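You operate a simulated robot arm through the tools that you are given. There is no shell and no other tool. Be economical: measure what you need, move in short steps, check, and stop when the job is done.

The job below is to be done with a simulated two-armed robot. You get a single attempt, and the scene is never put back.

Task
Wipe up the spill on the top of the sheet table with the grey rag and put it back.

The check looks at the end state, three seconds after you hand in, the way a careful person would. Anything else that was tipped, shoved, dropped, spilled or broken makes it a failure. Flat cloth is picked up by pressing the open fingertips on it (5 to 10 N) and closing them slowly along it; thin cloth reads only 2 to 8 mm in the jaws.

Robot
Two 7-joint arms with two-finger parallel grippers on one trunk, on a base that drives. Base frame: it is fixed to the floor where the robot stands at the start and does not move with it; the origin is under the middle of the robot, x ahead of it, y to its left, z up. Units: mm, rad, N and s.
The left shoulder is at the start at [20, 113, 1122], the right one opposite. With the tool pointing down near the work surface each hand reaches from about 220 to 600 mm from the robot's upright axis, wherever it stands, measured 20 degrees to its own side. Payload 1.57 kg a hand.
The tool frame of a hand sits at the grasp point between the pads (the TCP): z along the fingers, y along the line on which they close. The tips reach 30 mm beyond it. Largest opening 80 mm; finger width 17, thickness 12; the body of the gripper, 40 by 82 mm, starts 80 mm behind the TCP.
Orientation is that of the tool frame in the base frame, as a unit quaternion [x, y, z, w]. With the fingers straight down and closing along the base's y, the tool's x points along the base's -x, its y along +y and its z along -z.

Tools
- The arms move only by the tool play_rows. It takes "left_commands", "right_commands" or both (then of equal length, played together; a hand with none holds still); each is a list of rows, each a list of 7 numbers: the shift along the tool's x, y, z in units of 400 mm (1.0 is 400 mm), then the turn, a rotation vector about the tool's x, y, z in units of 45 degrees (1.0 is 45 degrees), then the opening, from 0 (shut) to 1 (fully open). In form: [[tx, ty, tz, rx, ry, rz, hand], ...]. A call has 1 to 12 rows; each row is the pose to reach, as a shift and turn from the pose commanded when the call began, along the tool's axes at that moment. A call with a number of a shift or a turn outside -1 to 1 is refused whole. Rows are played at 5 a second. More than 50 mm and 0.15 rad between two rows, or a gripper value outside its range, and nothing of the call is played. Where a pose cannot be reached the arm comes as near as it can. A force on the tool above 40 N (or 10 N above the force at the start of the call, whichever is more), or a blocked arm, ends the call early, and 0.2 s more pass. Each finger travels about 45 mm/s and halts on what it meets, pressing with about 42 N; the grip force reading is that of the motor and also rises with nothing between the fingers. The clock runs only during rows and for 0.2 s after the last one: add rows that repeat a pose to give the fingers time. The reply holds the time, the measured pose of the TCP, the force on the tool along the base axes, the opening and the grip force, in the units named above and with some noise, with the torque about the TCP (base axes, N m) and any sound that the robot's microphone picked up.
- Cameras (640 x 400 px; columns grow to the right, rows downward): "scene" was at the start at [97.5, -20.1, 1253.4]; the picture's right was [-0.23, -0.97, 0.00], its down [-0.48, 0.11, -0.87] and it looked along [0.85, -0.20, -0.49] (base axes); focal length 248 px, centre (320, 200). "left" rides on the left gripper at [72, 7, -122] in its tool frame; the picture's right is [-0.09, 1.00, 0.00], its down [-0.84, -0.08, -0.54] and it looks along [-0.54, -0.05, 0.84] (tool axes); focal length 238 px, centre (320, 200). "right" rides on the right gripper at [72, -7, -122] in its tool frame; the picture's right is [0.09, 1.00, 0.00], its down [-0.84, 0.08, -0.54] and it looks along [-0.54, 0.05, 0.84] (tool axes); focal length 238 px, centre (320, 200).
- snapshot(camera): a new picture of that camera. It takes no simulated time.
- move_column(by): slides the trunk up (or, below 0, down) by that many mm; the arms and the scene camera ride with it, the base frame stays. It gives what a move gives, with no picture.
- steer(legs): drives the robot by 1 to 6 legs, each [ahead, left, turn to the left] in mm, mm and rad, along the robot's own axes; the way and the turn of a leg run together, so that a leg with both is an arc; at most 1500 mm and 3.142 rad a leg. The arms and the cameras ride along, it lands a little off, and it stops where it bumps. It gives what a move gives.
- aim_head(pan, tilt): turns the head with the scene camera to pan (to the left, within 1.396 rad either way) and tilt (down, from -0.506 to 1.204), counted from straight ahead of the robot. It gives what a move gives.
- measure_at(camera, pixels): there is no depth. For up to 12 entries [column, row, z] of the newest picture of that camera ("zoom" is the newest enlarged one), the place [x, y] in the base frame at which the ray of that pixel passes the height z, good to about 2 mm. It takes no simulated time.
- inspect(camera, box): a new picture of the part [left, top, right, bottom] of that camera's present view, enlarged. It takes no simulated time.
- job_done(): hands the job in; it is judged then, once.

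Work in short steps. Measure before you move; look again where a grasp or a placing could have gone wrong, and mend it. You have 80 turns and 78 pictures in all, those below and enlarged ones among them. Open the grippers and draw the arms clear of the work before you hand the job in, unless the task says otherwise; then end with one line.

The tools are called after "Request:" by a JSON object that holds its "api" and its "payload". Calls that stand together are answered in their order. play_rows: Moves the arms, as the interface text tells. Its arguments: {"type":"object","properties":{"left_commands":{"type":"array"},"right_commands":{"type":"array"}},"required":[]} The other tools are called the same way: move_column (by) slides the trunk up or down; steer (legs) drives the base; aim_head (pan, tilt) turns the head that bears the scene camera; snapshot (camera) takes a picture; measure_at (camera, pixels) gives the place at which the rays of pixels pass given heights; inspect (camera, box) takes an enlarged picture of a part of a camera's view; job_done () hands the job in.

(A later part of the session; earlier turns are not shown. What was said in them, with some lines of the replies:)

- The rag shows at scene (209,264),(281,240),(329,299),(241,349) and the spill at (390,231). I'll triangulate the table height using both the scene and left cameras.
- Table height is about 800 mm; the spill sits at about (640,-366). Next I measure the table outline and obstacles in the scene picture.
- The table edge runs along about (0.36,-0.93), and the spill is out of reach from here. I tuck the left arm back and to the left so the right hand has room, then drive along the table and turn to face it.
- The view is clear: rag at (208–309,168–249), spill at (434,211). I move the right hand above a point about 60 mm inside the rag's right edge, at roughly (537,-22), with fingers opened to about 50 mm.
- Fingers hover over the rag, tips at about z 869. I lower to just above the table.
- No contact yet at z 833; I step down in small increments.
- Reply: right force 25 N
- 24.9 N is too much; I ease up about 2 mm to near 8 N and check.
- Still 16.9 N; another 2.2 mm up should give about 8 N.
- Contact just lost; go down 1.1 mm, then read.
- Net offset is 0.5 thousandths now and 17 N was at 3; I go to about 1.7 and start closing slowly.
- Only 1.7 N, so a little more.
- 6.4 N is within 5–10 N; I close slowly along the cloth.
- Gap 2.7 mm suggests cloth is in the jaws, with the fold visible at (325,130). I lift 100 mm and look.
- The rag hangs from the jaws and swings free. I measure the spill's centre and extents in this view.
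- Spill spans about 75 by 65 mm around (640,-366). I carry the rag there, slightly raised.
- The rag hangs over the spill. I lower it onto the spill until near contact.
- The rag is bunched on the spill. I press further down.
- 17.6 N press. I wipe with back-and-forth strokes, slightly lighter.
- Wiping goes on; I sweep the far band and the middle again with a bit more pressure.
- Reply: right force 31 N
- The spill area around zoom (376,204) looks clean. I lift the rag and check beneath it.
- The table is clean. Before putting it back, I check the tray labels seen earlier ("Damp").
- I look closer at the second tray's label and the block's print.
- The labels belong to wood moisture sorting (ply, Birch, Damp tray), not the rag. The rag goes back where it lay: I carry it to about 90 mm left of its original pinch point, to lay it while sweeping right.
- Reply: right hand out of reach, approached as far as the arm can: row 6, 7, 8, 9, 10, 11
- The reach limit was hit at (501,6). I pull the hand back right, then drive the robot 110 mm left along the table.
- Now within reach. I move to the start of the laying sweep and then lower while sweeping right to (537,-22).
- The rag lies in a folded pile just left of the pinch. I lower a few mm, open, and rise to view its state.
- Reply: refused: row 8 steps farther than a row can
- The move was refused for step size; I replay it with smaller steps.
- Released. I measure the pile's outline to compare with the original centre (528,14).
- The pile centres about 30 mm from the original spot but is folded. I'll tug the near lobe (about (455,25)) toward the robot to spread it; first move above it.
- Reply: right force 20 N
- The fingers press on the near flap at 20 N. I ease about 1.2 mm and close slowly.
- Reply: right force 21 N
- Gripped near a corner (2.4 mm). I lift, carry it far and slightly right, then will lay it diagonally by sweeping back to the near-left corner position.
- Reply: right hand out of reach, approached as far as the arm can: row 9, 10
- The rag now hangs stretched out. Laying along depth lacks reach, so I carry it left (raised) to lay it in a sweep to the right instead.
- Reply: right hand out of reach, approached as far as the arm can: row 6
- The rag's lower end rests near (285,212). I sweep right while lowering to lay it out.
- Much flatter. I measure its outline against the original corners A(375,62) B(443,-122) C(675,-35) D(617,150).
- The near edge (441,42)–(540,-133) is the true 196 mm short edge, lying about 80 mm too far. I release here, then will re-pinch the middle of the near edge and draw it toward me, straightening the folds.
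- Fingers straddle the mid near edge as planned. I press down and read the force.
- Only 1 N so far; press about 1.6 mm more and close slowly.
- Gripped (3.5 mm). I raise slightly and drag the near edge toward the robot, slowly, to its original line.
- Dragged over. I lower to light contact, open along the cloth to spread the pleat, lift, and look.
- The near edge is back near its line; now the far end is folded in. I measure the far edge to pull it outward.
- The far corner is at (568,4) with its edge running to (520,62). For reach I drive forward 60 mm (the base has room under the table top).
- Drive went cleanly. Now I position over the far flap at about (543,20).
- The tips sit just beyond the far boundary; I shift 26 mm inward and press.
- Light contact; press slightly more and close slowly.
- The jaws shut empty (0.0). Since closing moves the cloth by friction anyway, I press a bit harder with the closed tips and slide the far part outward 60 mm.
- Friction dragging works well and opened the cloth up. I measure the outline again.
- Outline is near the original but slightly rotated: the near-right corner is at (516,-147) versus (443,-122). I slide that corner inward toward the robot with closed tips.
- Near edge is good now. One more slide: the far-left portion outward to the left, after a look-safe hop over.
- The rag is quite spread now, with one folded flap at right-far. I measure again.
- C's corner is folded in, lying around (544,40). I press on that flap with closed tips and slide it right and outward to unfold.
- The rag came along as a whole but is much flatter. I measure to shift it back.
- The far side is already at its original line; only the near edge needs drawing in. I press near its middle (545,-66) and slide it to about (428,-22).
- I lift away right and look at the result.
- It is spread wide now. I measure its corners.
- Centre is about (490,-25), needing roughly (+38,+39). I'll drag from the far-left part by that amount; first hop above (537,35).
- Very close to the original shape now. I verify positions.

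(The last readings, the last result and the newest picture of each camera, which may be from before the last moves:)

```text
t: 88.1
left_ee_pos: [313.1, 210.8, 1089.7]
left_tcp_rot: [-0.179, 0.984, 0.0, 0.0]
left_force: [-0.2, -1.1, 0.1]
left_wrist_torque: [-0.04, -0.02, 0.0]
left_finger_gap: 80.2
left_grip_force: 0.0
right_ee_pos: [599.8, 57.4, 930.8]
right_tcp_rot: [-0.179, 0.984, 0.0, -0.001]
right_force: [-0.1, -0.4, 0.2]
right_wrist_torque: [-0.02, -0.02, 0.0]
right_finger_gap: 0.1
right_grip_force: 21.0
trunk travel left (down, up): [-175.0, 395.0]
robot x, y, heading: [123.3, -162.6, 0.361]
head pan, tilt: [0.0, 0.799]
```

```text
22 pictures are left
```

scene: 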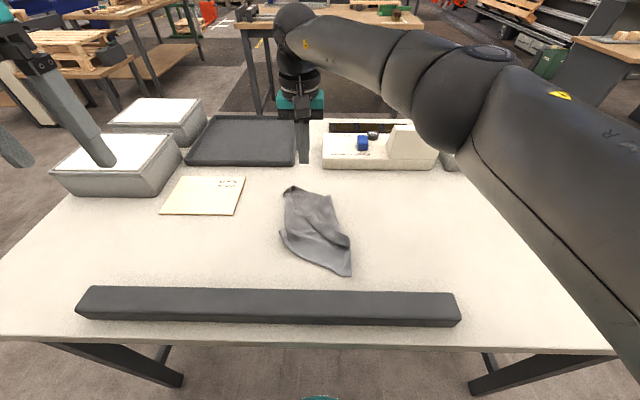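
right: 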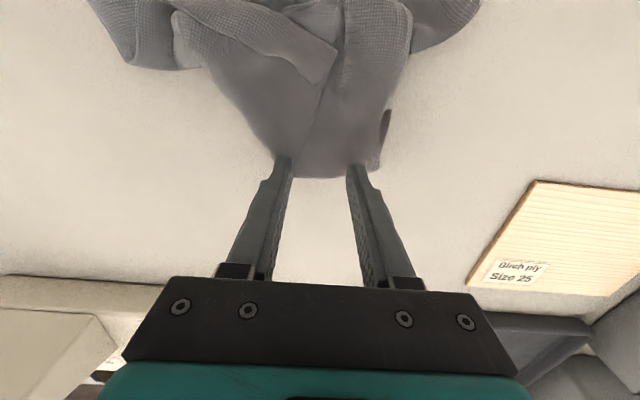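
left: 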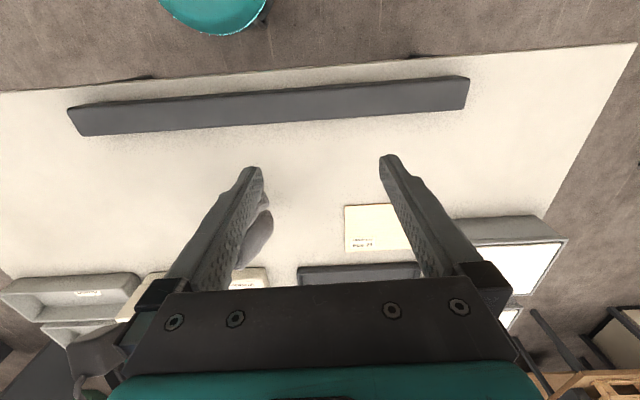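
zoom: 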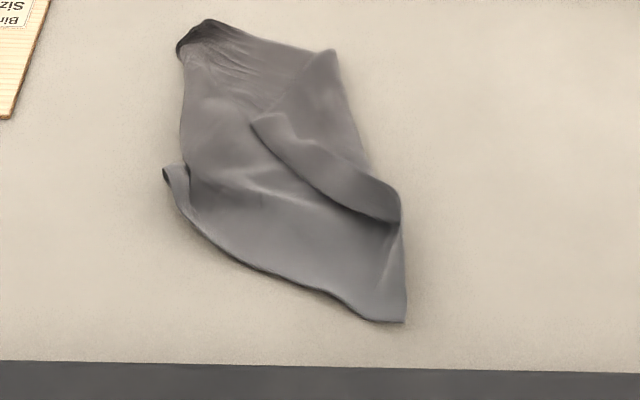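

The rag lies inside its original footprint, centre about (525,5), with nothing else disturbed. I open the gripper, draw the arm up and right, and back the robot away.

Request:
{"api": "play_rows", "payload": {"right_commands": [[0, 0, -0.08, 0, 0, 0, 0.1], [0.02, -0.04, -0.18, 0, 0, 0, 0.2], [0.06, -0.12, -0.22, 0, 0, 0, 0.4], [0.12, -0.2, -0.24, 0, 0, 0, 0.6], [0.18, -0.28, -0.25, 0, 0, 0, 0.8], [0.24, -0.36, -0.25, 0, 0, 0, 1], [0.3, -0.44, -0.25, 0, 0, 0, 1], [0.36, -0.52, -0.25, 0, 0, 0, 1], [0.42, -0.6, -0.25, 0, 0, 0, 1], [0.48, -0.68, -0.25, 0, 0, 0, 1], [0.54, -0.76, -0.25, 0, 0, 0, 1]]}}

Request:
{"api": "steer", "payload": {"legs": [[-120, 0, 0]]}}

Request:
{"api": "snapshot", "payload": {"camera": "scene"}}

```text
t: 90.5
left_ee_pos: [314.5, 210.9, 1090.0]
left_tcp_rot: [-0.18, 0.984, 0.001, 0.0]
left_force: [-0.9, -0.4, 0.4]
left_wrist_torque: [-0.03, 0.01, -0.02]
left_finger_gap: 80.0
left_grip_force: 0.1
right_ee_pos: [504.1, -303.4, 1030.8]
right_tcp_rot: [-0.18, 0.984, 0.001, 0.0]
right_force: [0.6, 0.6, 0.9]
right_wrist_torque: [-0.02, -0.01, -0.02]
right_finger_gap: 80.2
right_grip_force: 0.0
trunk travel left (down, up): [-175.0, 395.0]
robot x, y, heading: [121.0, -160.2, 0.358]
head pan, tilt: [0.0, 0.799]
```

```text
t: 91.7
left_ee_pos: [208.9, 169.5, 1088.2]
left_tcp_rot: [-0.178, 0.984, 0.0, 0.001]
left_force: [-0.8, -0.2, 0.3]
left_wrist_torque: [0.02, 0.0, -0.06]
left_finger_gap: 80.1
left_grip_force: 0.0
right_ee_pos: [396.1, -344.3, 1032.6]
right_tcp_rot: [-0.177, 0.984, 0.0, 0.0]
right_force: [0.6, -0.1, -0.5]
right_wrist_torque: [0.04, -0.01, 0.01]
right_finger_gap: 80.0
right_grip_force: 0.1
trunk travel left (down, up): [-175.0, 395.0]
robot x, y, heading: [15.6, -203.1, 0.356]
head pan, tilt: [0.0, 0.799]
```

```text
21 pictures are left
```

scene: 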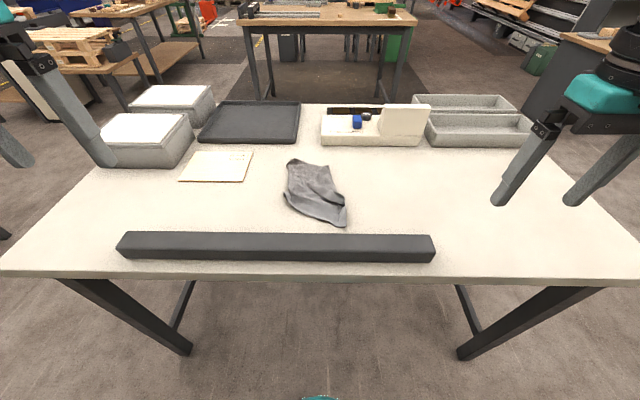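

I do one last close look at the wiped area and the rag for leftover smears.

Request:
{"api": "inspect", "payload": {"camera": "scene", "box": [250, 130, 530, 305]}}

```text
2.29 times, centred on (390, 218) of scene
```

zoom: 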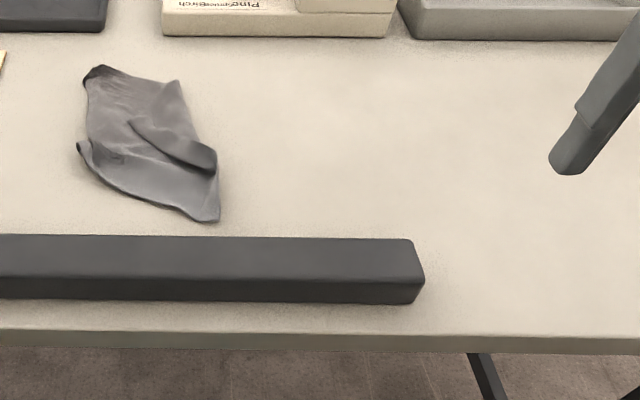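

The table is clean, the rag is back in place, and the arms are clear with both grippers open, so I hand in.

Request:
{"api": "job_done", "payload": {}}

```text
The job is handed in.
```

The spill is wiped up with no stain visible in the last pictures. The grey rag is back where it lay, within about 10 mm of its old centre but less flat, with one fold and some wrinkles. No other objects look disturbed.
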